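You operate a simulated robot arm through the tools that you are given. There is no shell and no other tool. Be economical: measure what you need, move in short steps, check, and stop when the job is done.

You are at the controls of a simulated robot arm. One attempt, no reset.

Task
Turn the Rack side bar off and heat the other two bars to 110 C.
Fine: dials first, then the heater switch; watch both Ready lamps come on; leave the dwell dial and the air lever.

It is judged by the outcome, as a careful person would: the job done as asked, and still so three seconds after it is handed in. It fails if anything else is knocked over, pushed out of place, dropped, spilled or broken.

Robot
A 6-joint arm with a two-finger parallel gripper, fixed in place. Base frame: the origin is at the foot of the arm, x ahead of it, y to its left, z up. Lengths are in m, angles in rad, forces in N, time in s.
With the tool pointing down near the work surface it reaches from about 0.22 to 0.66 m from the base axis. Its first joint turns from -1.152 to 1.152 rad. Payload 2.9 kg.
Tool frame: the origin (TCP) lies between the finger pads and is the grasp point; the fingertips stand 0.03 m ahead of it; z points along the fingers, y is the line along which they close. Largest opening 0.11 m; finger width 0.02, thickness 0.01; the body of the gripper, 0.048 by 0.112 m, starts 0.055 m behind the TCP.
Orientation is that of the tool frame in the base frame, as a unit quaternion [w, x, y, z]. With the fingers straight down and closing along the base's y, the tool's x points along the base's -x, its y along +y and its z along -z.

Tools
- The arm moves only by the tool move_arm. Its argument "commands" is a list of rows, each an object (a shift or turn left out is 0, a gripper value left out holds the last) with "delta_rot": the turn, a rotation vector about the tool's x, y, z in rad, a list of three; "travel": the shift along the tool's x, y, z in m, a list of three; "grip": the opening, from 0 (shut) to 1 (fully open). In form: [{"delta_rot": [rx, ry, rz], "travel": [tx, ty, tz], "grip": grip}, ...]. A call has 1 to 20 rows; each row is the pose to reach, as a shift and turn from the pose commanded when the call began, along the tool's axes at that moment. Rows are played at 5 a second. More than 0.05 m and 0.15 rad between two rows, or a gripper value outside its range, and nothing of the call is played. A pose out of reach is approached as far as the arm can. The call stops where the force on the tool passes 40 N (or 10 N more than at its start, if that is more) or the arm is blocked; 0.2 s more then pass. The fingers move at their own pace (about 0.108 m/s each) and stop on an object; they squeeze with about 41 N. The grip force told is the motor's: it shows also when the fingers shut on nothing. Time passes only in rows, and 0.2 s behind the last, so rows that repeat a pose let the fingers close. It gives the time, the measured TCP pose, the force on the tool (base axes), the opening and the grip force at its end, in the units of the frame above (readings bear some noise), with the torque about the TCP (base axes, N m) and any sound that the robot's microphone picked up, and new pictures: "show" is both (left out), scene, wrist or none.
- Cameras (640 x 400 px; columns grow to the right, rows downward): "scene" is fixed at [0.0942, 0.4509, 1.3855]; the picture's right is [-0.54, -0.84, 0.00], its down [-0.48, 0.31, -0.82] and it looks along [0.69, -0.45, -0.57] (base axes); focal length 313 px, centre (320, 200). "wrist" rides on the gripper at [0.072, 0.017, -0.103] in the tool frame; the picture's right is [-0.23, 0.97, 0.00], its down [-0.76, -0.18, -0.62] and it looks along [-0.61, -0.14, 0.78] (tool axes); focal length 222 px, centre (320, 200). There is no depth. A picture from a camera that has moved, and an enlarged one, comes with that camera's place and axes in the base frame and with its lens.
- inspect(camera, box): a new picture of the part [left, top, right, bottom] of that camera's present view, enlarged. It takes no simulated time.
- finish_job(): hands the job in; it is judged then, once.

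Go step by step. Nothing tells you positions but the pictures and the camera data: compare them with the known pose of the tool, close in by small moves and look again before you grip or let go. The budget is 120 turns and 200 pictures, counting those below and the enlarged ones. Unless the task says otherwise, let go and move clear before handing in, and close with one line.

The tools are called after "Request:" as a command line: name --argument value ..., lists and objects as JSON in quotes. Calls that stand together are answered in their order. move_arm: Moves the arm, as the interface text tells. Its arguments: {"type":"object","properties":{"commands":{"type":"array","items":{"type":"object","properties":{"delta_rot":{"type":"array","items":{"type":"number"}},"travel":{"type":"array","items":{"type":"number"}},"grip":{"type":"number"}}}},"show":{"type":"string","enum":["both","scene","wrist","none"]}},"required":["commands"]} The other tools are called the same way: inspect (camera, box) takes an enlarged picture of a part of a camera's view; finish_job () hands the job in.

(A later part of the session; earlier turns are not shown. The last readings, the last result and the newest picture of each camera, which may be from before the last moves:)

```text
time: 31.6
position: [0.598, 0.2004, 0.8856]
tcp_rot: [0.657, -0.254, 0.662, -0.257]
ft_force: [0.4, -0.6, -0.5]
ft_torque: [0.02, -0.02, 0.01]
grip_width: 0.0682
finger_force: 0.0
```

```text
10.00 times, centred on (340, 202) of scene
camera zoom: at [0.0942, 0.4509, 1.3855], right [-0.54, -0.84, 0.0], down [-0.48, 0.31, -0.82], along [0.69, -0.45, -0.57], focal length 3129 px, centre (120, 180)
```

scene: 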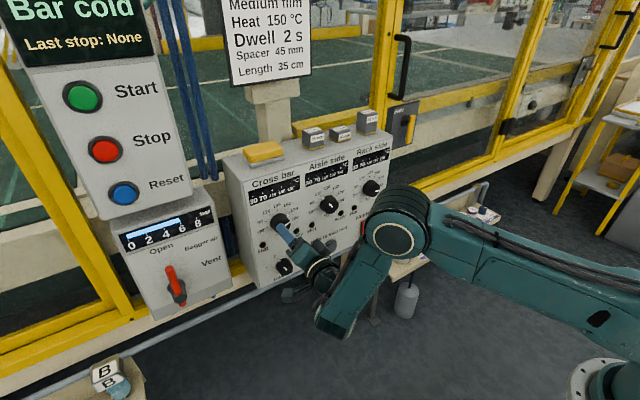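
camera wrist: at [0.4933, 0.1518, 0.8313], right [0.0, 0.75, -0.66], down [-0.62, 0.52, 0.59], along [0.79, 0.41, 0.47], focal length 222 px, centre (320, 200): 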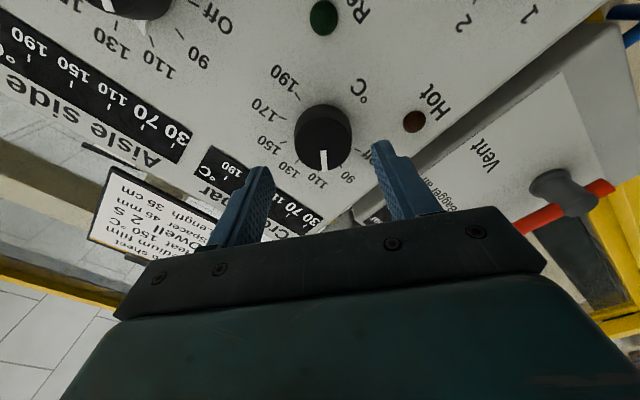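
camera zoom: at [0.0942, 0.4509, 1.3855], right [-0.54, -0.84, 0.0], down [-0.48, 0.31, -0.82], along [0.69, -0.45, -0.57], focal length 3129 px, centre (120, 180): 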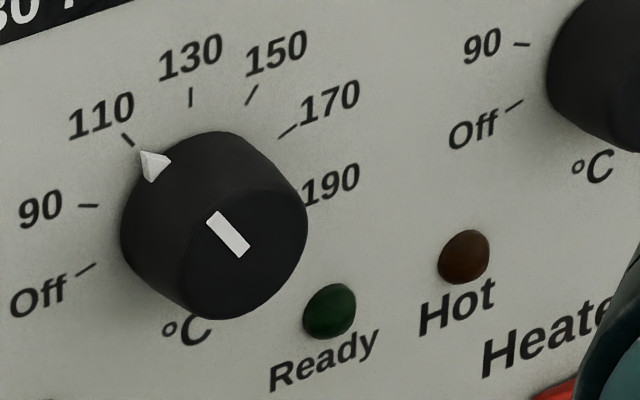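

Both heating dials now read 110. Next I'll move at standoff to the Rack dial (y≈-0.10) and roll to about +1.8 rad for the long turn to Off.

Request:
move_arm --commands '[{"travel": [0.0101, -0.0111, 0.004], "delta_rot": [0, 0, 0.127]}, {"travel": [0.0202, -0.0222, 0.004], "delta_rot": [0, 0, 0.254]}, {"travel": [0.0303, -0.0333, 0.004], "delta_rot": [0, 0, 0.381]}, {"travel": [0.0404, -0.0444, 0.004], "delta_rot": [0, 0, 0.508]}, {"travel": [0.0505, -0.0555, 0.004], "delta_rot": [0, 0, 0.635]}, {"travel": [0.0606, -0.0666, 0.004], "delta_rot": [0, 0, 0.762]}, {"travel": [0.0707, -0.0777, 0.004], "delta_rot": [0, 0, 0.889]}, {"travel": [0.0808, -0.0888, 0.004], "delta_rot": [0, 0, 1.016]}, {"travel": [0.0909, -0.0999, 0.004], "delta_rot": [0, 0, 1.143]}, {"travel": [0.101, -0.111, 0.004], "delta_rot": [0, 0, 1.27]}, {"travel": [0.1111, -0.1221, 0.004], "delta_rot": [0, 0, 1.397]}, {"travel": [0.1212, -0.1332, 0.004], "delta_rot": [0, 0, 1.524]}, {"travel": [0.1313, -0.1443, 0.004], "delta_rot": [0, 0, 1.651]}, {"travel": [0.1414, -0.1554, 0.004], "delta_rot": [0, 0, 1.778]}, {"travel": [0.1515, -0.1665, 0.004], "delta_rot": [0, 0, 1.905]}, {"travel": [0.1616, -0.1776, 0.004], "delta_rot": [0, 0, 2.032]}, {"travel": [0.1717, -0.1887, 0.004], "delta_rot": [0, 0, 2.159]}, {"travel": [0.1818, -0.1998, 0.004], "delta_rot": [0, 0, 2.286]}, {"travel": [0.1919, -0.2109, 0.004], "delta_rot": [0, 0, 2.413]}, {"travel": [0.2023, -0.222, 0.004], "delta_rot": [0, 0, 2.54]}]'

Request:
inspect --camera "wrist" --box '[200, 50, 460, 220]'

```text
time: 35.8
position: [0.5721, -0.0913, 0.8817]
tcp_rot: [0.443, 0.556, 0.435, 0.553]
ft_force: [-0.4, 0.6, 0.4]
ft_torque: [0.02, 0.01, 0.01]
grip_width: 0.0681
finger_force: 0.0
out of reach, approached as far as the arm can: row 15, 16, 17, 18, 19, 20
camera wrist: at [0.4693, -0.0228, 0.9129], right [-0.01, -0.44, 0.9], down [-0.63, -0.69, -0.35], along [0.78, -0.57, -0.27], focal length 222 px, centre (320, 200)
```

scene: 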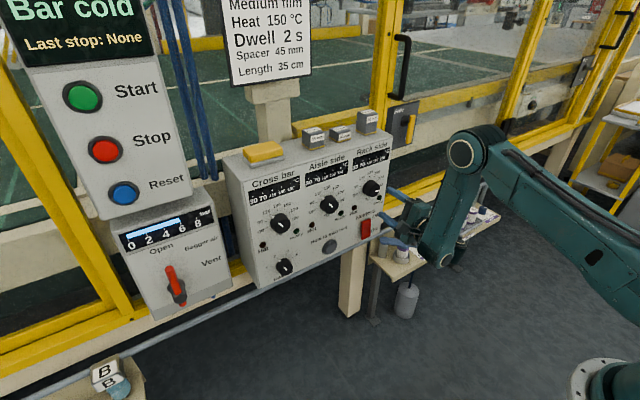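
wrist: 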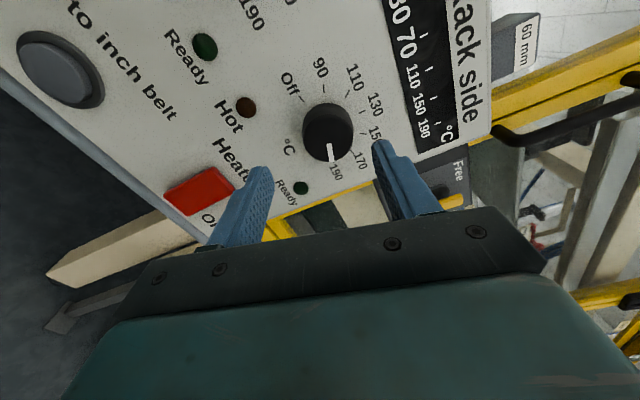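

```text
2.35 times, centred on (330, 135) of wrist
camera zoom: at [0.4693, -0.0228, 0.9129], right [-0.01, -0.44, 0.9], down [-0.63, -0.69, -0.35], along [0.78, -0.57, -0.27], focal length 523 px, centre (296, 353)
```

zoom: 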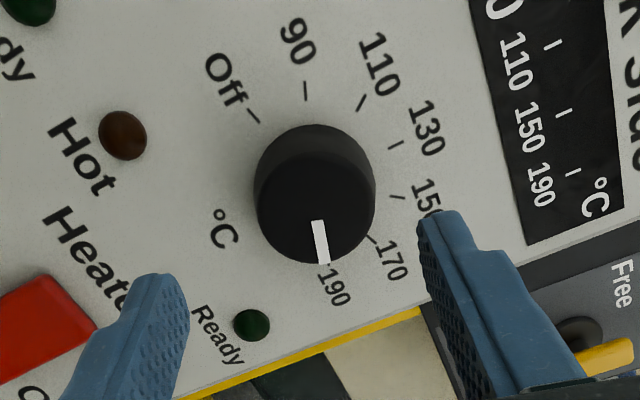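

The Rack dial centre is confirmed at (-0.10, 0.885), with the pointer near 190. I'll align and advance.

Request:
move_arm --commands '[{"travel": [-0.0078, 0.0051, 0.0]}, {"travel": [-0.0078, 0.0051, 0.02]}, {"travel": [-0.0078, 0.0051, 0.04]}, {"travel": [-0.0078, 0.0051, 0.055]}, {"travel": [-0.0078, 0.0051, 0.066]}, {"travel": [-0.0078, 0.0051, 0.066]}]' --show "wrist"

```text
time: 37.2
position: [0.5771, -0.0828, 0.8715]
tcp_rot: [0.442, 0.556, 0.437, 0.551]
ft_force: [0.1, 0.2, -0.2]
ft_torque: [0.02, 0.0, -0.04]
grip_width: 0.0682
finger_force: 0.0
out of reach, approached as far as the arm can: row 1, 2, 3, 4, 5, 6
camera wrist: at [0.4748, -0.0145, 0.9039], right [0.0, -0.44, 0.9], down [-0.63, -0.7, -0.35], along [0.78, -0.57, -0.28], focal length 222 px, centre (320, 200)
```

wrist: 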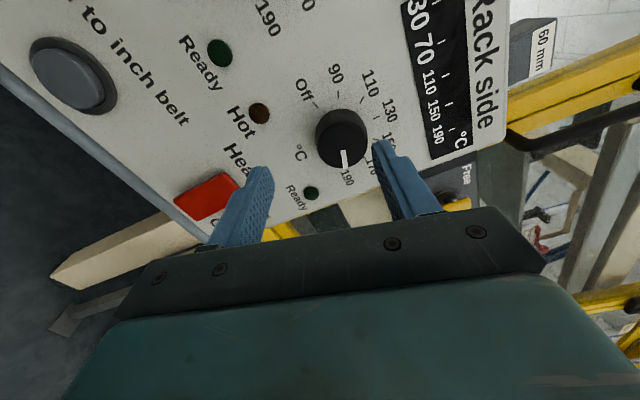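

That roll is past the wrist's limit here, so I'll reduce it to about +1.1 rad and make the turn in two grips.

Request:
move_arm --commands '[{"travel": [-0.0023, 0.0028, 0.0035], "delta_rot": [0, 0, -0.12]}, {"travel": [-0.0046, 0.0057, 0.007], "delta_rot": [0, 0, -0.24]}, {"travel": [-0.0069, 0.0085, 0.0105], "delta_rot": [0, 0, -0.36]}, {"travel": [-0.0092, 0.0113, 0.014], "delta_rot": [0, 0, -0.48]}, {"travel": [-0.0115, 0.0142, 0.0175], "delta_rot": [0, 0, -0.6]}, {"travel": [-0.0138, 0.017, 0.021], "delta_rot": [0, 0, -0.7]}, {"travel": [-0.0138, 0.017, 0.021], "delta_rot": [0, 0, -0.7]}]' --show "wrist"

```text
time: 38.8
position: [0.58, -0.0959, 0.8802]
tcp_rot: [0.604, 0.372, 0.601, 0.367]
ft_force: [-0.3, 0.5, 0.1]
ft_torque: [-0.02, 0.01, 0.01]
grip_width: 0.0681
finger_force: 0.1
out of reach, approached as far as the arm can: row 3, 4, 5, 6, 7
camera wrist: at [0.4774, -0.0217, 0.8619], right [0.0, 0.24, 0.97], down [-0.63, -0.75, 0.19], along [0.78, -0.61, 0.15], focal length 222 px, centre (320, 200)
```

wrist: 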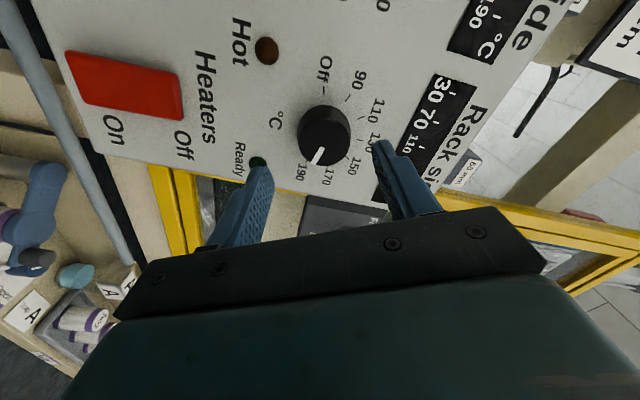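

Request:
move_arm --commands '[{"travel": [-0.0058, 0.0027, 0.01]}, {"travel": [-0.0058, 0.0027, 0.018]}, {"travel": [-0.0058, 0.0027, 0.018]}]' --show "scene"

```text
time: 39.6
position: [0.5807, -0.0943, 0.8834]
tcp_rot: [0.604, 0.372, 0.601, 0.367]
ft_force: [0.4, -0.5, -0.6]
ft_torque: [0.01, 0.02, 0.03]
grip_width: 0.0683
finger_force: 0.1
out of reach, approached as far as the arm can: row 1, 2, 3
```

scene: 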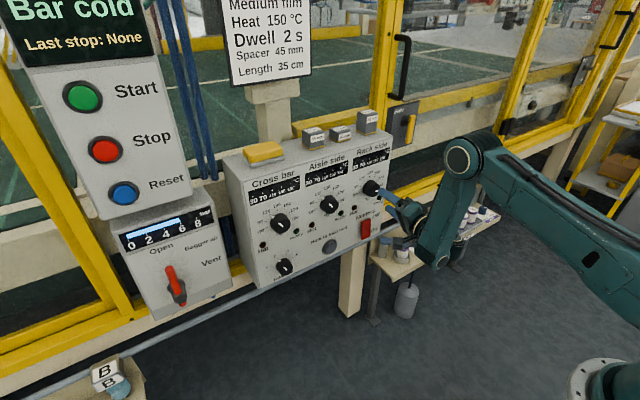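

Still limited, so I'll test whether roll is the cause by rolling back to about 0 while moving toward the standoff point.

Request:
move_arm --commands '[{"delta_rot": [0, 0, -0.14]}, {"delta_rot": [0, 0, -0.28]}, {"delta_rot": [0, 0, -0.42]}, {"delta_rot": [0, 0, -0.56]}, {"delta_rot": [0, 0, -0.7]}, {"travel": [-0.0058, 0.0027, 0.009], "delta_rot": [0, 0, -0.84]}, {"travel": [-0.0058, 0.0027, 0.018], "delta_rot": [0, 0, -0.98]}, {"travel": [-0.0058, 0.0027, 0.018], "delta_rot": [0, 0, -1.1]}, {"travel": [-0.0058, 0.0027, 0.018], "delta_rot": [0, 0, -1.1]}]' --show "wrist"

```text
time: 41.6
position: [0.5811, -0.0927, 0.8826]
tcp_rot: [0.707, 0.002, 0.707, -0.003]
ft_force: [0.2, 0.3, 0.3]
ft_torque: [-0.02, -0.01, 0.01]
grip_width: 0.0685
finger_force: 0.1
out of reach, approached as far as the arm can: row 6, 7, 8, 9
camera wrist: at [0.4773, -0.0742, 0.8096], right [0.01, 0.97, 0.23], down [-0.62, -0.17, 0.76], along [0.78, -0.15, 0.61], focal length 222 px, centre (320, 200)
```

wrist: 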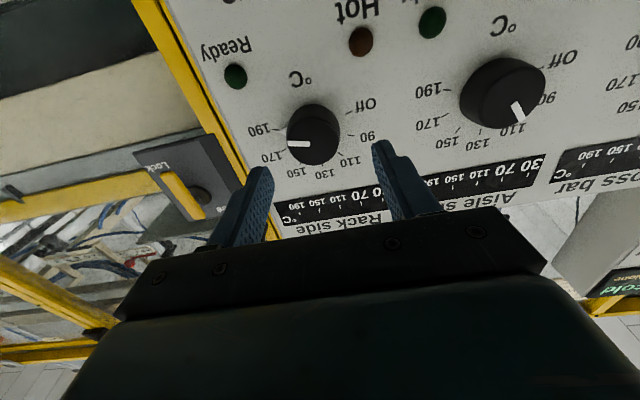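

Roll isn't the cause. I'll test which direction is blocked with a pure forward step of 2 cm (fingertips stay at about 0.63).

Request:
move_arm --commands '[{"travel": [0, 0, 0.01]}, {"travel": [0, 0, 0.02]}, {"travel": [0, 0, 0.02]}]' --show "none"

```text
time: 42.4
position: [0.5843, -0.0877, 0.8794]
tcp_rot: [0.707, 0.003, 0.707, -0.003]
ft_force: [-0.3, -0.3, -0.1]
ft_torque: [0.0, -0.01, 0.0]
grip_width: 0.0683
finger_force: 0.1
out of reach, approached as far as the arm can: row 1, 2, 3
```

I'll test whether yawing the tool slightly toward the arm's azimuth frees the motion.

Request:
move_arm --commands '[{"delta_rot": [0.07, 0, 0]}, {"delta_rot": [0.14, 0, 0]}, {"delta_rot": [0.14, 0, 0], "travel": [0, 0, 0.01]}, {"delta_rot": [0.14, 0, 0], "travel": [0, 0, 0.01]}]' --show "none"

```text
time: 43.4
position: [0.5895, -0.0955, 0.873]
tcp_rot: [0.703, 0.048, 0.708, -0.048]
ft_force: [-0.6, -0.7, -0.1]
ft_torque: [0.01, -0.01, -0.02]
grip_width: 0.0682
finger_force: 0.1
out of reach, approached as far as the arm can: row 2, 3, 4
```

Still limited. I'll go back toward y≈0 with a level, zero-yaw tool to find where free motion ends.

Request:
move_arm --commands '[{"delta_rot": [-0.07, 0, 0], "travel": [-0.005, 0.02, 0]}, {"delta_rot": [-0.137, 0, 0], "travel": [-0.01, 0.04, 0]}, {"delta_rot": [-0.137, 0, 0], "travel": [-0.012, 0.06, 0.006]}, {"delta_rot": [-0.137, 0, 0], "travel": [-0.012, 0.08, 0.01]}, {"delta_rot": [-0.137, 0, 0], "travel": [-0.012, 0.095, 0.024]}, {"delta_rot": [-0.137, 0, 0], "travel": [-0.012, 0.095, 0.024]}]' --show "scene"

```text
time: 44.8
position: [0.6277, -0.0081, 0.8852]
tcp_rot: [0.705, 0.005, 0.71, -0.008]
ft_force: [4.1, -31.6, -1.5]
ft_torque: [-0.2, 0.04, -1.09]
grip_width: 0.0529
finger_force: 0.1
out of reach, approached as far as the arm can: row 1, 2, 3, 4
```

scene: 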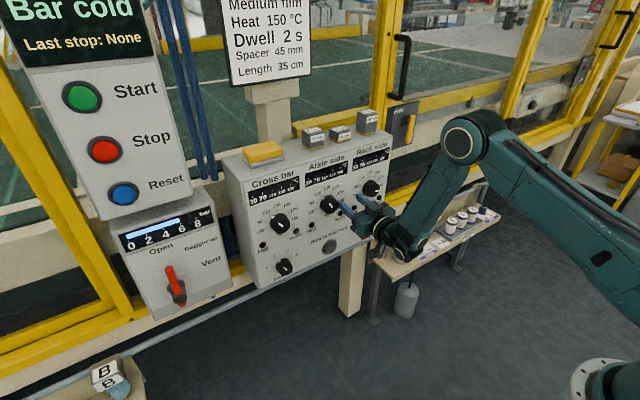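

That overshot forward and a finger is touching the side of the Aisle dial. I'll back away gently and check that dial.

Request:
move_arm --commands '[{"travel": [0, -0.006, 0]}, {"travel": [0, -0.01, -0.005]}, {"travel": [0, -0.01, -0.015]}, {"travel": [0, -0.01, -0.025]}, {"travel": [0, -0.01, -0.025]}]' --show "wrist"

Request:
inspect --camera "scene" --box '[320, 182, 360, 222]'

```text
time: 46.0
position: [0.6145, -0.0042, 0.8752]
tcp_rot: [0.699, -0.003, 0.715, 0.002]
ft_force: [0.6, 0.2, 0.5]
ft_torque: [0.01, 0.0, 0.0]
grip_width: 0.0679
finger_force: 0.1
out of reach, approached as far as the arm can: row 1, 2, 3, 4
camera wrist: at [0.5081, 0.0132, 0.8048], right [0.0, 0.97, 0.23], down [-0.6, -0.18, 0.78], along [0.8, -0.14, 0.59], focal length 222 px, centre (320, 200)
```

wrist: 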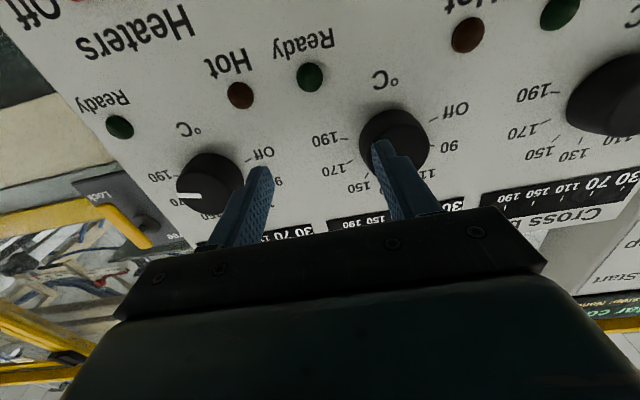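

```text
10.00 times, centred on (340, 202) of scene
camera zoom: at [0.0942, 0.4509, 1.3855], right [-0.54, -0.84, 0.0], down [-0.48, 0.31, -0.82], along [0.69, -0.45, -0.57], focal length 3129 px, centre (120, 180)
```

zoom: 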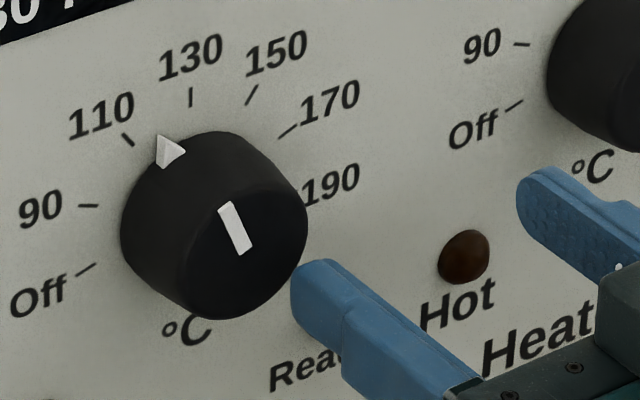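

The Aisle dial was nudged to about 115, which I'll correct later. The limit looks like a wrist bend, so I'll tilt the nose down about 11° while traversing to the Rack dial at standoff.

Request:
move_arm --commands '[{"delta_rot": [0, 0.1, 0], "travel": [0, 0, -0.005]}, {"delta_rot": [0, 0.18, 0], "travel": [-0.01, 0, -0.01]}, {"delta_rot": [0, 0.18, 0], "travel": [-0.01, -0.02, -0.01]}, {"delta_rot": [0, 0.18, 0], "travel": [-0.01, -0.04, -0.01]}, {"delta_rot": [0, 0.18, 0], "travel": [-0.01, -0.06, -0.01]}, {"delta_rot": [0, 0.18, 0], "travel": [-0.01, -0.08, -0.01]}, {"delta_rot": [0, 0.18, 0], "travel": [-0.01, -0.096, -0.01]}, {"delta_rot": [0, 0.18, 0], "travel": [-0.01, -0.096, -0.01]}]' --show "both"

```text
time: 47.8
position: [0.5924, -0.109, 0.8943]
tcp_rot: [0.64, 0.004, 0.769, -0.003]
ft_force: [-0.6, 0.2, 0.0]
ft_torque: [0.0, -0.02, -0.01]
grip_width: 0.0681
finger_force: 0.0
out of reach, approached as far as the arm can: row 1
camera wrist: at [0.4766, -0.0902, 0.8429], right [0.05, 0.97, 0.22], down [-0.48, -0.17, 0.86], along [0.88, -0.15, 0.45], focal length 222 px, centre (320, 200)
```

scene: 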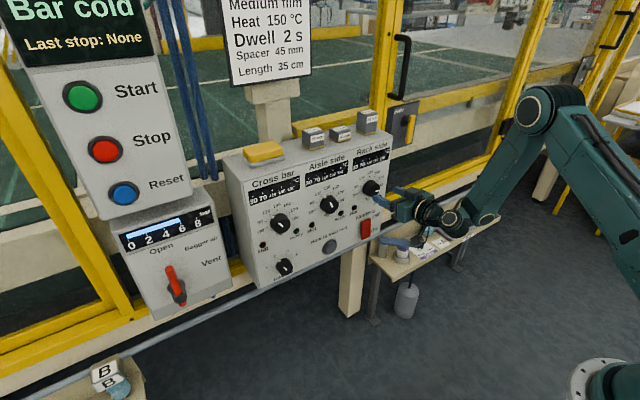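
wrist: 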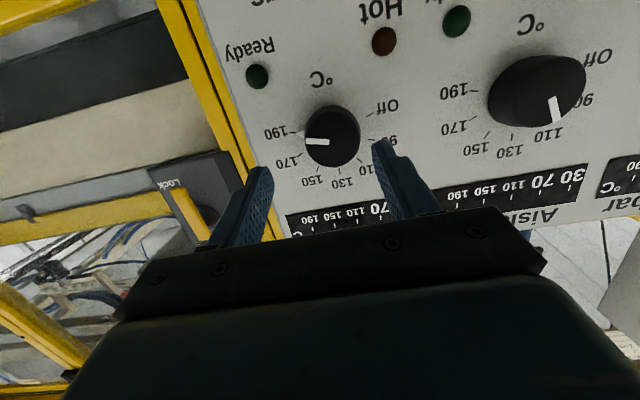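

Now the arm has shifted into a more comfortable posture and reached the Rack dial area. I'll try levelling from here.

Request:
move_arm --commands '[{"delta_rot": [0, -0.06, 0], "travel": [0.0026, 0.003, 0.003]}, {"delta_rot": [0, -0.12, 0], "travel": [0.005, 0.006, 0.006]}, {"delta_rot": [0, -0.183, 0], "travel": [0.0077, 0.009, 0.0092]}, {"delta_rot": [0, -0.183, 0], "travel": [0.0077, 0.009, 0.0092]}]' --show "wrist"

```text
time: 48.8
position: [0.5984, -0.1005, 0.8862]
tcp_rot: [0.707, 0.004, 0.707, -0.003]
ft_force: [-0.4, -0.2, 0.2]
ft_torque: [0.0, -0.03, 0.04]
grip_width: 0.0682
finger_force: 0.0
camera wrist: at [0.4952, -0.082, 0.8133], right [0.01, 0.97, 0.23], down [-0.62, -0.17, 0.76], along [0.78, -0.15, 0.61], focal length 222 px, centre (320, 200)
```

wrist: 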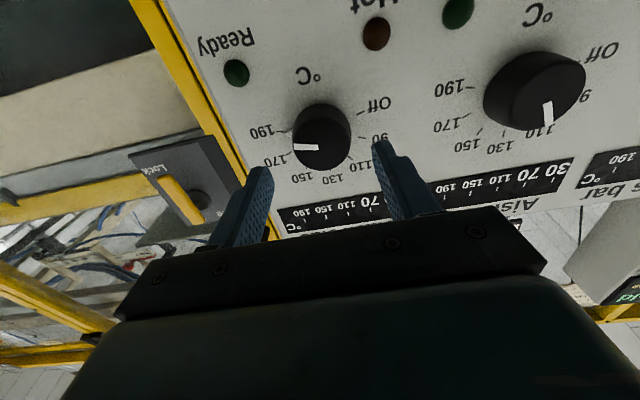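

Level and unrestricted now. Rolling to +1.3 rad at this standoff.

Request:
move_arm --commands '[{"travel": [0.001, 0, 0], "delta_rot": [0, 0, 0.13]}, {"travel": [0.001, 0, 0], "delta_rot": [0, 0, 0.26]}, {"travel": [0.001, 0, 0], "delta_rot": [0, 0, 0.39]}, {"travel": [0.001, 0, 0], "delta_rot": [0, 0, 0.52]}, {"travel": [0.001, 0, 0], "delta_rot": [0, 0, 0.65]}, {"travel": [0.001, 0, 0], "delta_rot": [0, 0, 0.78]}, {"travel": [0.001, 0, 0], "delta_rot": [0, 0, 0.91]}, {"travel": [0.001, 0, 0], "delta_rot": [0, 0, 1.04]}, {"travel": [0.001, 0, 0], "delta_rot": [0, 0, 1.17]}, {"travel": [0.001, 0, 0], "delta_rot": [0, 0, 1.3]}, {"travel": [0.001, 0, 0], "delta_rot": [0, 0, 1.3]}]' --show "wrist"

```text
time: 51.2
position: [0.5986, -0.1021, 0.8857]
tcp_rot: [0.565, 0.431, 0.561, 0.426]
ft_force: [0.2, -0.3, 0.7]
ft_torque: [-0.02, -0.01, -0.02]
grip_width: 0.0685
finger_force: 0.1
camera wrist: at [0.4951, -0.0255, 0.882], right [0.0, 0.04, 1.0], down [-0.63, -0.78, 0.03], along [0.78, -0.63, 0.02], focal length 222 px, centre (320, 200)
```

wrist: 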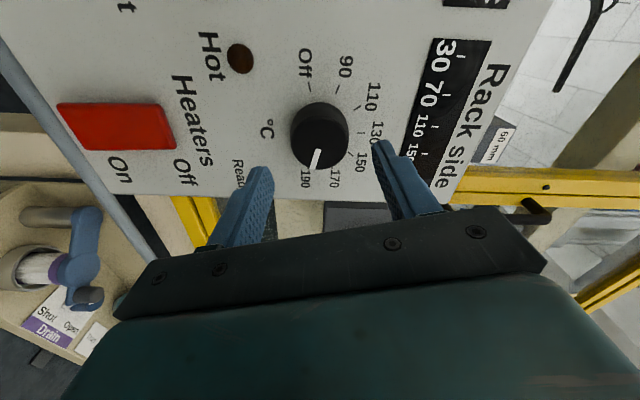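

Request:
move_arm --commands '[{"travel": [0.0015, 0, 0.014]}, {"travel": [0.0015, 0, 0.028]}, {"travel": [0.0015, 0, 0.04]}, {"travel": [0.0015, 0, 0.04]}, {"travel": [0.0015, 0, 0.04], "grip": 0}, {"travel": [0.0015, 0, 0.04], "grip": 0}, {"travel": [0.0015, 0, 0.04], "grip": 0}]' --show "wrist"

```text
time: 52.8
position: [0.6386, -0.0997, 0.8851]
tcp_rot: [0.565, 0.43, 0.562, 0.425]
ft_force: [3.4, 0.1, 0.8]
ft_torque: [0.0, -0.05, -0.1]
grip_width: 0.0455
finger_force: 45.1
camera wrist: at [0.5357, -0.0239, 0.8816], right [0.0, 0.04, 1.0], down [-0.63, -0.78, 0.03], along [0.78, -0.63, 0.03], focal length 222 px, centre (320, 200)
```

wrist: 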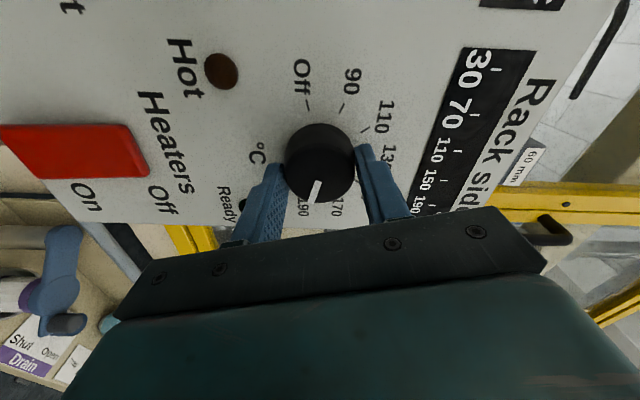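

Well-centred grip with low load. Turning counter-clockwise by -2.4 rad.

Request:
move_arm --commands '[{"delta_rot": [0, 0, -0.13]}, {"delta_rot": [0, 0, -0.26]}, {"delta_rot": [0, 0, -0.39]}, {"delta_rot": [0, 0, -0.52]}, {"delta_rot": [0, 0, -0.65]}, {"delta_rot": [0, 0, -0.78]}, {"delta_rot": [0, 0, -0.91]}, {"delta_rot": [0, 0, -1.04]}, {"delta_rot": [0, 0, -1.17]}, {"delta_rot": [0, 0, -1.3]}, {"delta_rot": [0, 0, -1.43]}, {"delta_rot": [0, 0, -1.56]}, {"delta_rot": [0, 0, -1.69]}, {"delta_rot": [0, 0, -1.82]}, {"delta_rot": [0, 0, -1.95]}, {"delta_rot": [0, 0, -2.08]}, {"delta_rot": [0, 0, -2.21]}, {"delta_rot": [0, 0, -2.34]}, {"delta_rot": [0, 0, -2.4]}]' --show "wrist"

```text
time: 56.8
position: [0.6379, -0.0995, 0.886]
tcp_rot: [0.601, -0.367, 0.604, -0.372]
ft_force: [18.8, 13.3, 0.5]
ft_torque: [-0.04, -0.39, 0.6]
grip_width: 0.0457
finger_force: 44.7
camera wrist: at [0.5343, -0.1547, 0.8368], right [0.0, 0.64, -0.77], down [-0.62, 0.6, 0.5], along [0.79, 0.47, 0.4], focal length 222 px, centre (320, 200)
```

wrist: 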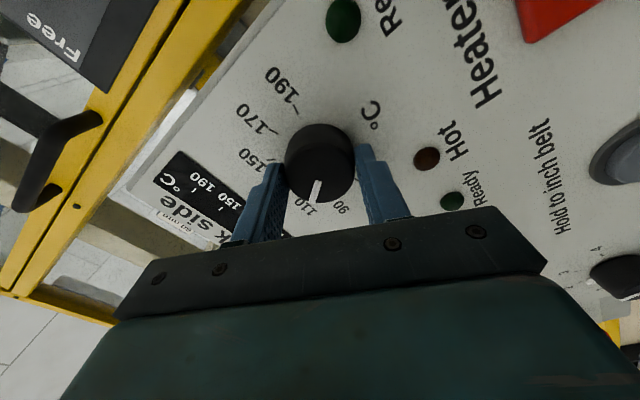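

The dial is now near 110. I'll release, back off, roll the tool forward again, and regrip for the rest.

Request:
move_arm --commands '[{"grip": 0.62}, {"grip": 0.62}, {"travel": [0, 0, -0.02]}, {"travel": [0, 0, -0.038]}, {"travel": [0, 0, -0.038], "delta_rot": [0, 0, 0.14]}, {"travel": [0, 0, -0.038], "delta_rot": [0, 0, 0.28]}, {"travel": [0, 0, -0.038], "delta_rot": [0, 0, 0.42]}, {"travel": [0, 0, -0.038], "delta_rot": [0, 0, 0.56]}, {"travel": [0, 0, -0.038], "delta_rot": [0, 0, 0.7]}, {"travel": [0, 0, -0.038], "delta_rot": [0, 0, 0.84]}, {"travel": [0, 0, -0.038], "delta_rot": [0, 0, 0.98]}, {"travel": [0, 0, -0.038], "delta_rot": [0, 0, 1.12]}, {"travel": [0, 0, -0.038], "delta_rot": [0, 0, 1.26]}, {"travel": [0, 0, -0.038], "delta_rot": [0, 0, 1.4]}, {"travel": [0, 0, -0.038], "delta_rot": [0, 0, 1.4]}]' --show "wrist"

Request:
inspect --camera "scene" --box '[350, 165, 395, 210]'

```text
time: 60.0
position: [0.6009, -0.1001, 0.8854]
tcp_rot: [0.699, 0.108, 0.699, 0.103]
ft_force: [0.0, 0.6, -0.2]
ft_torque: [0.02, 0.0, -0.02]
grip_width: 0.0683
finger_force: 0.1
camera wrist: at [0.4968, -0.06, 0.8207], right [0.01, 0.86, 0.51], down [-0.63, -0.39, 0.67], along [0.78, -0.32, 0.54], focal length 222 px, centre (320, 200)
```

wrist: 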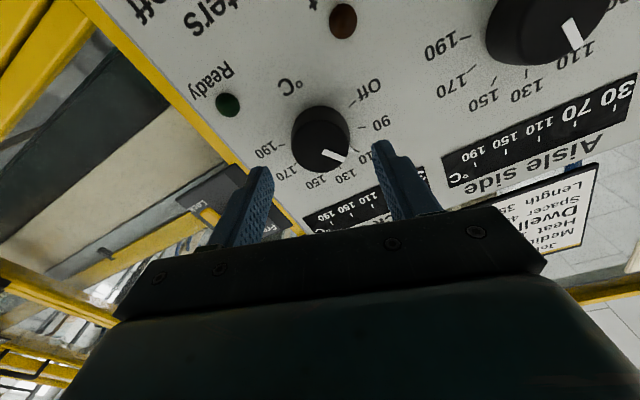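

```text
8.89 times, centred on (372, 188) of scene
camera zoom: at [0.0942, 0.4509, 1.3855], right [-0.54, -0.84, 0.0], down [-0.48, 0.31, -0.82], along [0.69, -0.45, -0.57], focal length 2781 px, centre (-147, 311)
```

zoom: 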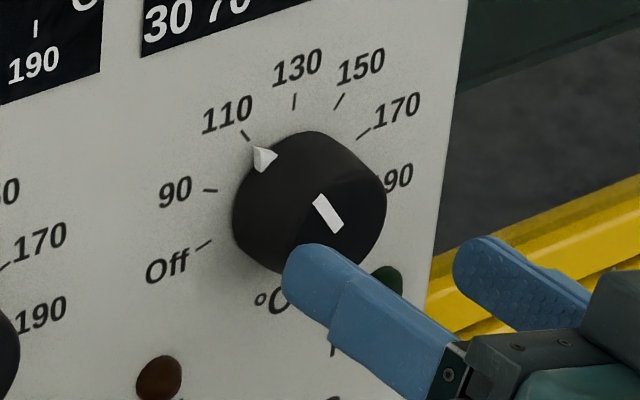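

The Rack pointer is at about 110, so 74° remain. Regrip and turn -1.29 rad.

Request:
move_arm --commands '[{"travel": [0, 0, 0.014]}, {"travel": [0, 0, 0.028]}, {"travel": [0, 0, 0.038]}, {"travel": [0, 0, 0.038]}, {"travel": [0, 0, 0.038], "grip": 0}, {"travel": [0, 0, 0.038], "grip": 0}, {"travel": [0, 0, 0.038], "grip": 0}, {"travel": [0, 0, 0.038], "delta_rot": [0, 0, -0.13]}, {"travel": [0, 0, 0.038], "delta_rot": [0, 0, -0.26]}, {"travel": [0, 0, 0.038], "delta_rot": [0, 0, -0.39]}, {"travel": [0, 0, 0.038], "delta_rot": [0, 0, -0.52]}, {"travel": [0, 0, 0.038], "delta_rot": [0, 0, -0.65]}, {"travel": [0, 0, 0.038], "delta_rot": [0, 0, -0.78]}, {"travel": [0, 0, 0.038], "delta_rot": [0, 0, -0.91]}, {"travel": [0, 0, 0.038], "delta_rot": [0, 0, -1.04]}, {"travel": [0, 0, 0.038], "delta_rot": [0, 0, -1.17]}, {"travel": [0, 0, 0.038], "delta_rot": [0, 0, -1.29]}, {"travel": [0, 0, 0.038], "delta_rot": [0, 0, -1.29]}]' --show "wrist"

```text
time: 63.8
position: [0.6383, -0.1004, 0.8852]
tcp_rot: [0.62, -0.332, 0.624, -0.339]
ft_force: [-8.9, 2.5, 1.3]
ft_torque: [1.31, -0.28, 0.28]
grip_width: 0.0451
finger_force: 45.5
camera wrist: at [0.5338, -0.1495, 0.8304], right [0.01, 0.72, -0.69], down [-0.62, 0.55, 0.57], along [0.79, 0.42, 0.45], focal length 222 px, centre (320, 200)
```

wrist: 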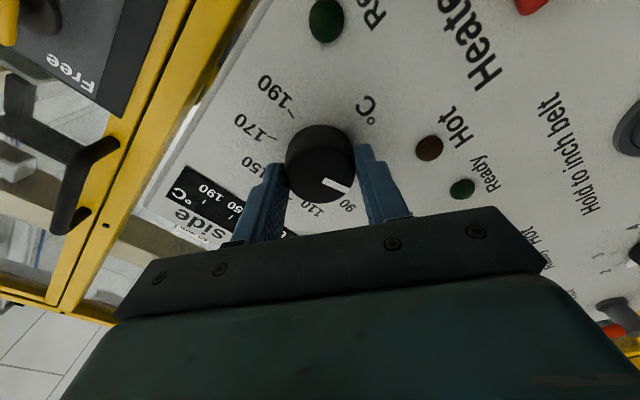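

There is a turning torque now, likely the end stop at Off. Releasing and checking.

Request:
move_arm --commands '[{"grip": 0.62}, {"grip": 0.62}, {"travel": [0, 0, -0.02]}, {"travel": [0, 0, -0.038]}, {"travel": [0, 0, -0.038]}]' --show "wrist"

Request:
inspect --camera "scene" --box '[350, 165, 395, 210]'

Request:
inspect --camera "wrist" --box '[240, 70, 400, 200]'

```text
time: 65.0
position: [0.6005, -0.0989, 0.8833]
tcp_rot: [0.62, -0.333, 0.625, -0.337]
ft_force: [-0.8, 0.3, 1.1]
ft_torque: [0.0, -0.04, 0.0]
grip_width: 0.0681
finger_force: 0.0
camera wrist: at [0.4956, -0.1486, 0.8299], right [0.01, 0.72, -0.69], down [-0.62, 0.55, 0.57], along [0.79, 0.42, 0.45], focal length 222 px, centre (320, 200)
```

wrist: 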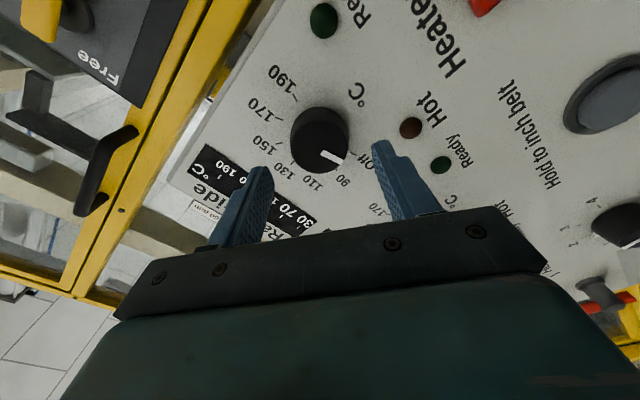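

```text
8.89 times, centred on (372, 188) of scene
camera zoom: at [0.0942, 0.4509, 1.3855], right [-0.54, -0.84, 0.0], down [-0.48, 0.31, -0.82], along [0.69, -0.45, -0.57], focal length 2781 px, centre (-147, 311)
```

zoom: 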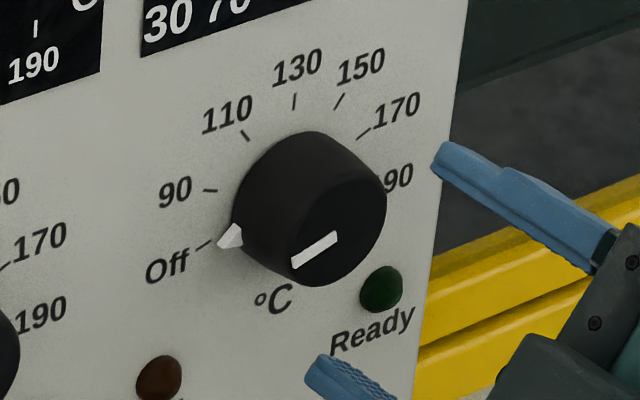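

```text
3.08 times, centred on (320, 135) of wrist
camera zoom: at [0.4956, -0.1486, 0.8299], right [0.01, 0.72, -0.69], down [-0.62, 0.55, 0.57], along [0.79, 0.42, 0.45], focal length 684 px, centre (320, 400)
```

zoom: 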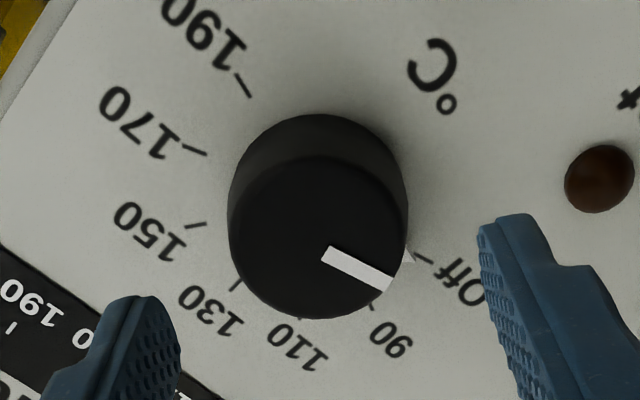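

Rack reads Off, against its stop. Now I'll return to the Aisle dial to take out the nudge, about 13° counter-clockwise back to 110.

Request:
move_arm --commands '[{"travel": [-0.0125, 0.0081, 0], "delta_rot": [0, 0, 0.05]}, {"travel": [-0.025, 0.0162, 0], "delta_rot": [0, 0, 0.1]}, {"travel": [-0.0376, 0.0242, 0], "delta_rot": [0, 0, 0.15]}, {"travel": [-0.0501, 0.0323, 0], "delta_rot": [0, 0, 0.2]}, {"travel": [-0.0626, 0.0404, 0], "delta_rot": [0, 0, 0.25]}, {"travel": [-0.0751, 0.0485, 0], "delta_rot": [0, 0, 0.3]}, {"travel": [-0.0876, 0.0566, 0], "delta_rot": [0, 0, 0.35]}, {"travel": [-0.1002, 0.0646, 0], "delta_rot": [0, 0, 0.4]}, {"travel": [-0.1127, 0.0727, 0], "delta_rot": [0, 0, 0.45]}, {"travel": [-0.1252, 0.0808, 0], "delta_rot": [0, 0, 0.5]}, {"travel": [-0.1252, 0.0808, 0], "delta_rot": [0, 0, 0.5]}]' --show "wrist"

Request:
inspect --camera "scene" --box '[320, 182, 360, 222]'

```text
time: 67.4
position: [0.5935, 0.048, 0.8828]
tcp_rot: [0.686, -0.169, 0.685, -0.175]
ft_force: [0.6, -0.5, 0.9]
ft_torque: [0.0, 0.01, 0.0]
grip_width: 0.0683
finger_force: 0.1
out of reach, approached as far as the arm can: row 8, 9, 10, 11
camera wrist: at [0.4885, 0.0309, 0.8117], right [0.01, 0.97, -0.26], down [-0.62, 0.21, 0.75], along [0.78, 0.15, 0.61], focal length 222 px, centre (320, 200)
```

wrist: 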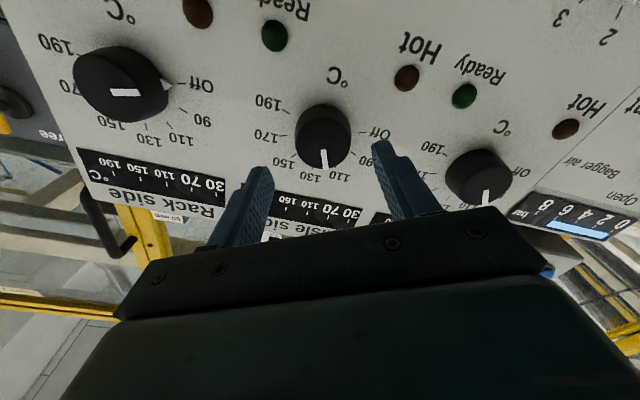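

```text
10.00 times, centred on (340, 202) of scene
camera zoom: at [0.0942, 0.4509, 1.3855], right [-0.54, -0.84, 0.0], down [-0.48, 0.31, -0.82], along [0.69, -0.45, -0.57], focal length 3129 px, centre (120, 180)
```

zoom: 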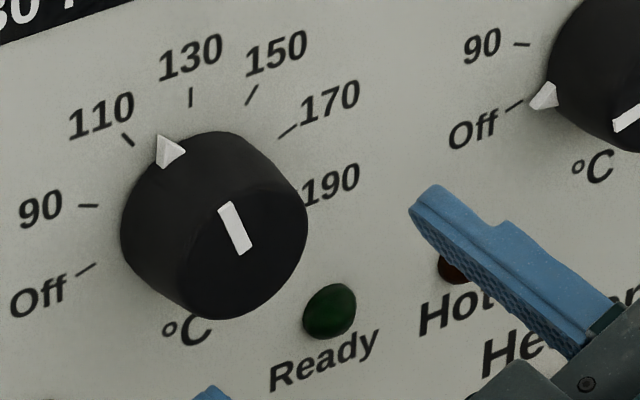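

Request:
move_arm --commands '[{"travel": [-0.0027, 0.0008, 0.004]}, {"travel": [-0.0027, 0.0008, 0.01]}, {"travel": [-0.0027, 0.0008, 0.01]}]' --show "none"

```text
time: 68.2
position: [0.5917, 0.0461, 0.8848]
tcp_rot: [0.686, -0.168, 0.686, -0.175]
ft_force: [-0.3, 0.2, -0.1]
ft_torque: [-0.04, 0.01, 0.01]
grip_width: 0.0682
finger_force: 0.2
out of reach, approached as far as the arm can: row 1, 2, 3
```

The arm is again at its wrist limit. I'll use the same trick: nose down, shift slightly, then re-level.

Request:
move_arm --commands '[{"delta_rot": [-0.047, 0.088, 0], "travel": [0, 0, 0]}, {"delta_rot": [-0.094, 0.176, 0], "travel": [-0.006, -0.003, 0.0]}, {"delta_rot": [-0.094, 0.176, 0], "travel": [-0.006, -0.003, 0.006]}, {"delta_rot": [-0.094, 0.176, 0], "travel": [-0.006, -0.003, 0.01]}, {"delta_rot": [-0.094, 0.176, 0], "travel": [-0.006, -0.003, 0.01]}]' --show "scene"

```text
time: 69.4
position: [0.5592, 0.0957, 0.8583]
tcp_rot: [0.629, -0.233, 0.739, -0.064]
ft_force: [0.8, -3.9, -3.8]
ft_torque: [0.15, -0.23, 0.22]
grip_width: 0.0681
finger_force: 0.1
out of reach, approached as far as the arm can: row 1, 2, 3, 4, 5
```

scene: 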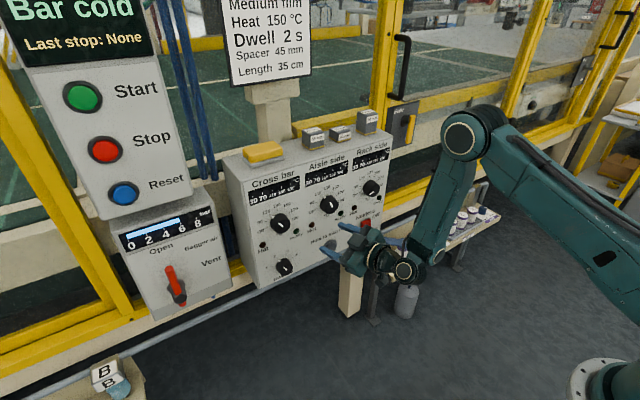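

The arm jumped partway to another wrist solution and yawed. Clear of everything, I'll straighten the yaw and move up and back to a comfortable pose.

Request:
move_arm --commands '[{"delta_rot": [0.046, 0.02, 0.01], "travel": [-0.0042, -0.0138, -0.0042]}, {"delta_rot": [0.092, 0.04, 0.02], "travel": [-0.0085, -0.0276, -0.0085]}, {"delta_rot": [0.138, 0.06, 0.03], "travel": [-0.0127, -0.0415, -0.0127]}, {"delta_rot": [0.184, 0.079, 0.041], "travel": [-0.0169, -0.0553, -0.017]}, {"delta_rot": [0.184, 0.079, 0.041], "travel": [-0.0169, -0.0553, -0.017]}]' --show "scene"

```text
time: 70.6
position: [0.5926, 0.0041, 0.9349]
tcp_rot: [0.6, -0.105, 0.762, -0.22]
ft_force: [0.1, 0.1, 1.1]
ft_torque: [-0.02, 0.0, 0.0]
grip_width: 0.0683
finger_force: 0.1
out of reach, approached as far as the arm can: row 1
```

scene: 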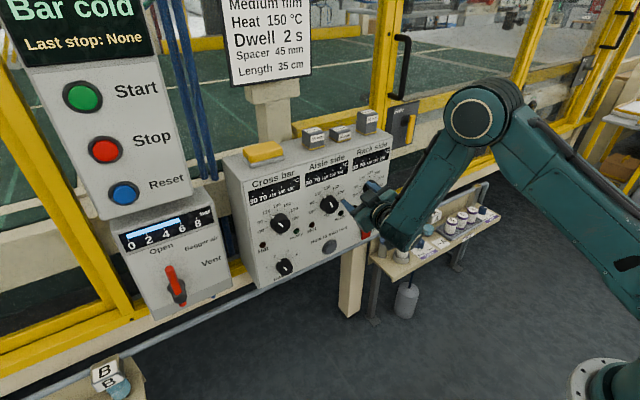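

I'll hold still briefly to see the settled pose.

Request:
move_arm --commands '[{}, {}, {}]' --show "none"

```text
time: 71.4
position: [0.5931, 0.0048, 0.9351]
tcp_rot: [0.601, -0.105, 0.762, -0.219]
ft_force: [0.4, -0.2, -0.7]
ft_torque: [0.03, -0.01, -0.04]
grip_width: 0.068
finger_force: 0.0
```

Request:
move_arm --commands '[{"delta_rot": [-0.046, -0.024, -0.01], "travel": [0.002, 0.012, -0.007]}, {"delta_rot": [-0.092, -0.049, -0.02], "travel": [0.004, 0.024, -0.013]}, {"delta_rot": [-0.139, -0.073, -0.03], "travel": [0.006, 0.036, -0.02]}, {"delta_rot": [-0.185, -0.098, -0.039], "travel": [0.0085, 0.0487, -0.027]}, {"delta_rot": [-0.185, -0.098, -0.039], "travel": [0.0085, 0.0487, -0.027]}, {"delta_rot": [-0.185, -0.098, -0.039], "travel": [0.0085, 0.0487, -0.027]}]' --show "both"

```text
time: 72.8
position: [0.5695, 0.051, 0.9103]
tcp_rot: [0.621, -0.185, 0.746, -0.155]
ft_force: [0.4, 0.4, 0.5]
ft_torque: [0.0, 0.03, 0.0]
grip_width: 0.068
finger_force: 0.1
camera wrist: at [0.4549, 0.0328, 0.857], right [-0.05, 0.97, -0.25], down [-0.47, 0.2, 0.86], along [0.88, 0.16, 0.45], focal length 222 px, centre (320, 200)
```

scene: 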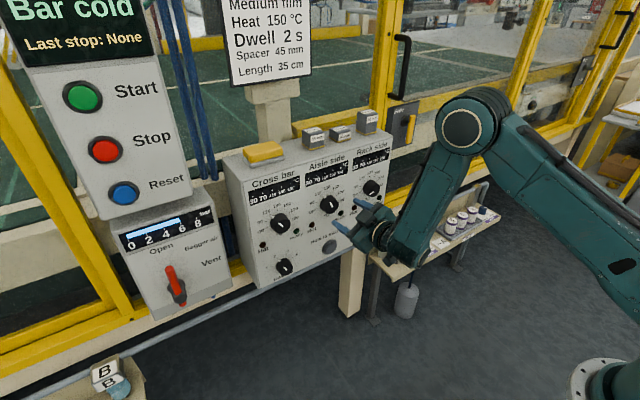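
wrist: 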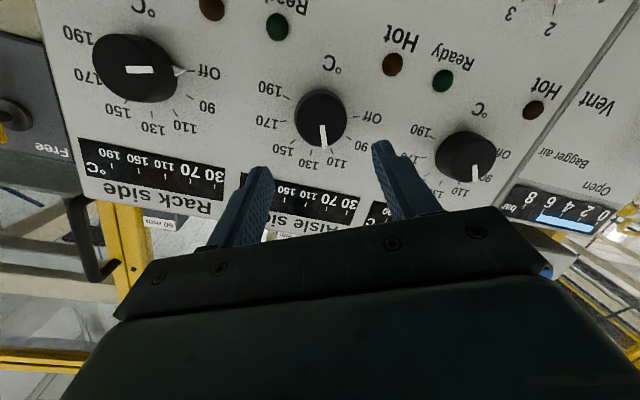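

Good pose. Next I'll go forward with the nose down to x≈0.61 in line with the Aisle dial, then level.

Request:
move_arm --commands '[{"travel": [0.0044, 0.0019, 0.0146]}, {"travel": [0.0087, 0.0039, 0.0293]}, {"travel": [0.0131, 0.0058, 0.0439]}, {"travel": [0.0131, 0.0058, 0.0439], "delta_rot": [0.028, -0.053, 0]}, {"travel": [0.0131, 0.0058, 0.0439], "delta_rot": [0.057, -0.107, 0]}, {"travel": [0.0131, 0.0058, 0.0439], "delta_rot": [0.085, -0.161, 0]}, {"travel": [0.0131, 0.0058, 0.0439], "delta_rot": [0.085, -0.161, 0]}, {"travel": [0.0131, 0.0058, 0.0439], "delta_rot": [0.085, -0.161, 0]}]' --show "wrist"

```text
time: 74.6
position: [0.6107, 0.0491, 0.8873]
tcp_rot: [0.686, -0.171, 0.686, -0.17]
ft_force: [0.3, 0.1, 0.1]
ft_torque: [0.04, 0.02, -0.01]
grip_width: 0.068
finger_force: 0.1
camera wrist: at [0.5061, 0.0315, 0.8155], right [0.0, 0.97, -0.26], down [-0.62, 0.2, 0.76], along [0.78, 0.16, 0.6], focal length 222 px, centre (320, 200)
```

wrist: 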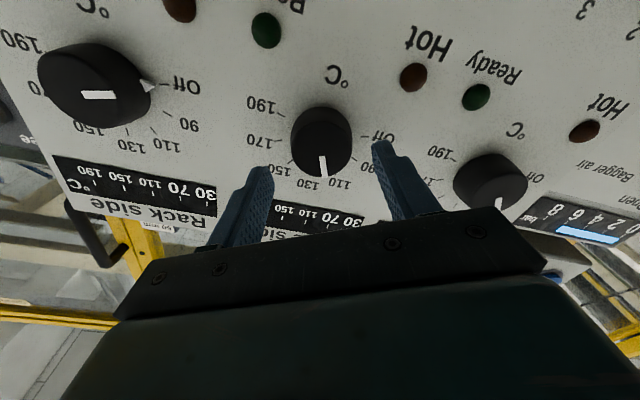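

Level and free. Now advance, grip, turn -0.23 rad, release, back off to the same point.

Request:
move_arm --commands '[{"travel": [0.0013, 0.0019, 0.01]}, {"travel": [0.0013, 0.0019, 0.02]}, {"travel": [0.0013, 0.0019, 0.027]}, {"travel": [0.0013, 0.0019, 0.027]}, {"travel": [0.0013, 0.0019, 0.027], "grip": 0}, {"travel": [0.0013, 0.0019, 0.027], "grip": 0}, {"travel": [0.0013, 0.0019, 0.027], "grip": 0}, {"travel": [0.0013, 0.0019, 0.027], "delta_rot": [0, 0, -0.08]}, {"travel": [0.0013, 0.0019, 0.027], "delta_rot": [0, 0, -0.16]}, {"travel": [0.0013, 0.0019, 0.027], "delta_rot": [0, 0, -0.23]}, {"travel": [0.0013, 0.0019, 0.027], "delta_rot": [0, 0, -0.23]}, {"travel": [0.0013, 0.0019, 0.027], "delta_rot": [0, 0, -0.23]}, {"travel": [0.0013, 0.0019, 0.027], "delta_rot": [0, 0, -0.23], "grip": 0.62}, {"travel": [0.0013, 0.0019, 0.027], "delta_rot": [0, 0, -0.23], "grip": 0.62}, {"travel": [0.0013, 0.0019, 0.01], "delta_rot": [0, 0, -0.23]}, {"travel": [0.0013, 0.0019, 0], "delta_rot": [0, 0, -0.23]}, {"travel": [0.0013, 0.0019, 0], "delta_rot": [0, 0, -0.23]}]' --show "none"

Request:
inspect --camera "scene" --box '[320, 182, 360, 222]'

Request:
inspect --camera "scene" --box '[240, 160, 400, 260]'

```text
time: 78.2
position: [0.6117, 0.0504, 0.8858]
tcp_rot: [0.662, -0.249, 0.662, -0.247]
ft_force: [0.5, -0.8, 0.0]
ft_torque: [0.01, 0.03, 0.0]
grip_width: 0.0681
finger_force: 0.1
```

```text
10.00 times, centred on (340, 202) of scene
camera zoom: at [0.0942, 0.4509, 1.3855], right [-0.54, -0.84, 0.0], down [-0.48, 0.31, -0.82], along [0.69, -0.45, -0.57], focal length 3129 px, centre (120, 180)
```

zoom: 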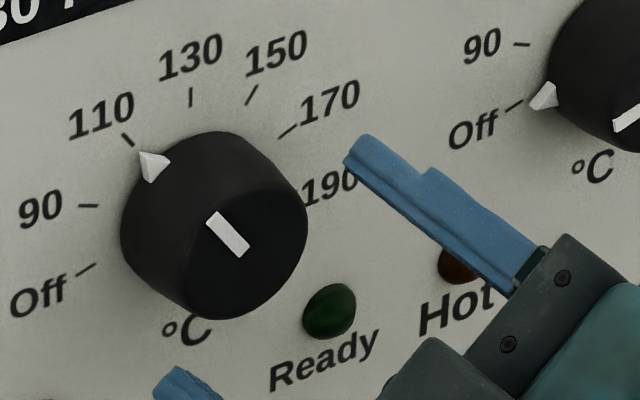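

```text
4.00 times, centred on (320, 210) of scene
camera zoom: at [0.0942, 0.4509, 1.3855], right [-0.54, -0.84, 0.0], down [-0.48, 0.31, -0.82], along [0.69, -0.45, -0.57], focal length 1252 px, centre (320, 160)
```

zoom: 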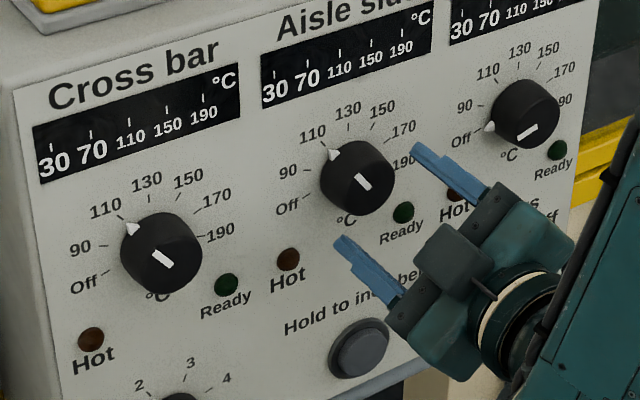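

Both dials are at 110 and Rack is Off. Now the heater switch: I'll close the fingers, retreat with the nose tilted down, and then roll level again.

Request:
move_arm --commands '[{"grip": 0, "delta_rot": [-0.044, 0.05, 0], "travel": [0, 0, -0.005]}, {"delta_rot": [-0.088, 0.1, 0], "travel": [0, 0, -0.015]}, {"delta_rot": [-0.132, 0.15, 0], "travel": [0, 0, -0.03]}, {"delta_rot": [-0.132, 0.15, 0], "travel": [0, 0, -0.05]}, {"delta_rot": [-0.132, 0.15, 0], "travel": [0, 0, -0.05]}]' --show "none"

```text
time: 79.4
position: [0.5606, 0.0511, 0.8866]
tcp_rot: [0.593, -0.271, 0.725, -0.222]
ft_force: [-0.2, 0.5, 0.5]
ft_torque: [0.0, 0.0, -0.01]
grip_width: 0.0
finger_force: 37.3
```

Request:
move_arm --commands '[{"delta_rot": [0, 0, 0.14]}, {"delta_rot": [0, 0, 0.28]}, {"delta_rot": [0, 0, 0.42]}, {"delta_rot": [0, 0, 0.56]}, {"delta_rot": [0, 0, 0.7]}, {"delta_rot": [0, 0, 0.72]}]' --show "wrist"

```text
time: 80.8
position: [0.561, 0.051, 0.886]
tcp_rot: [0.633, 0.002, 0.775, 0.002]
ft_force: [0.0, 1.2, -0.4]
ft_torque: [0.01, 0.01, 0.01]
grip_width: 0.0
finger_force: 37.0
camera wrist: at [0.4438, 0.0685, 0.8348], right [0.04, 0.97, 0.23], down [-0.46, -0.18, 0.87], along [0.89, -0.14, 0.44], focal length 222 px, centre (320, 200)
```

wrist: 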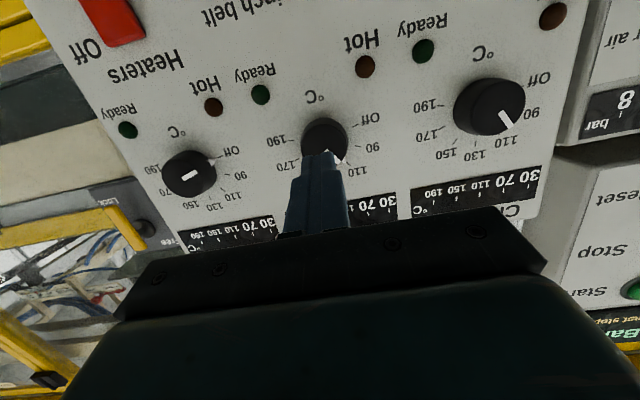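

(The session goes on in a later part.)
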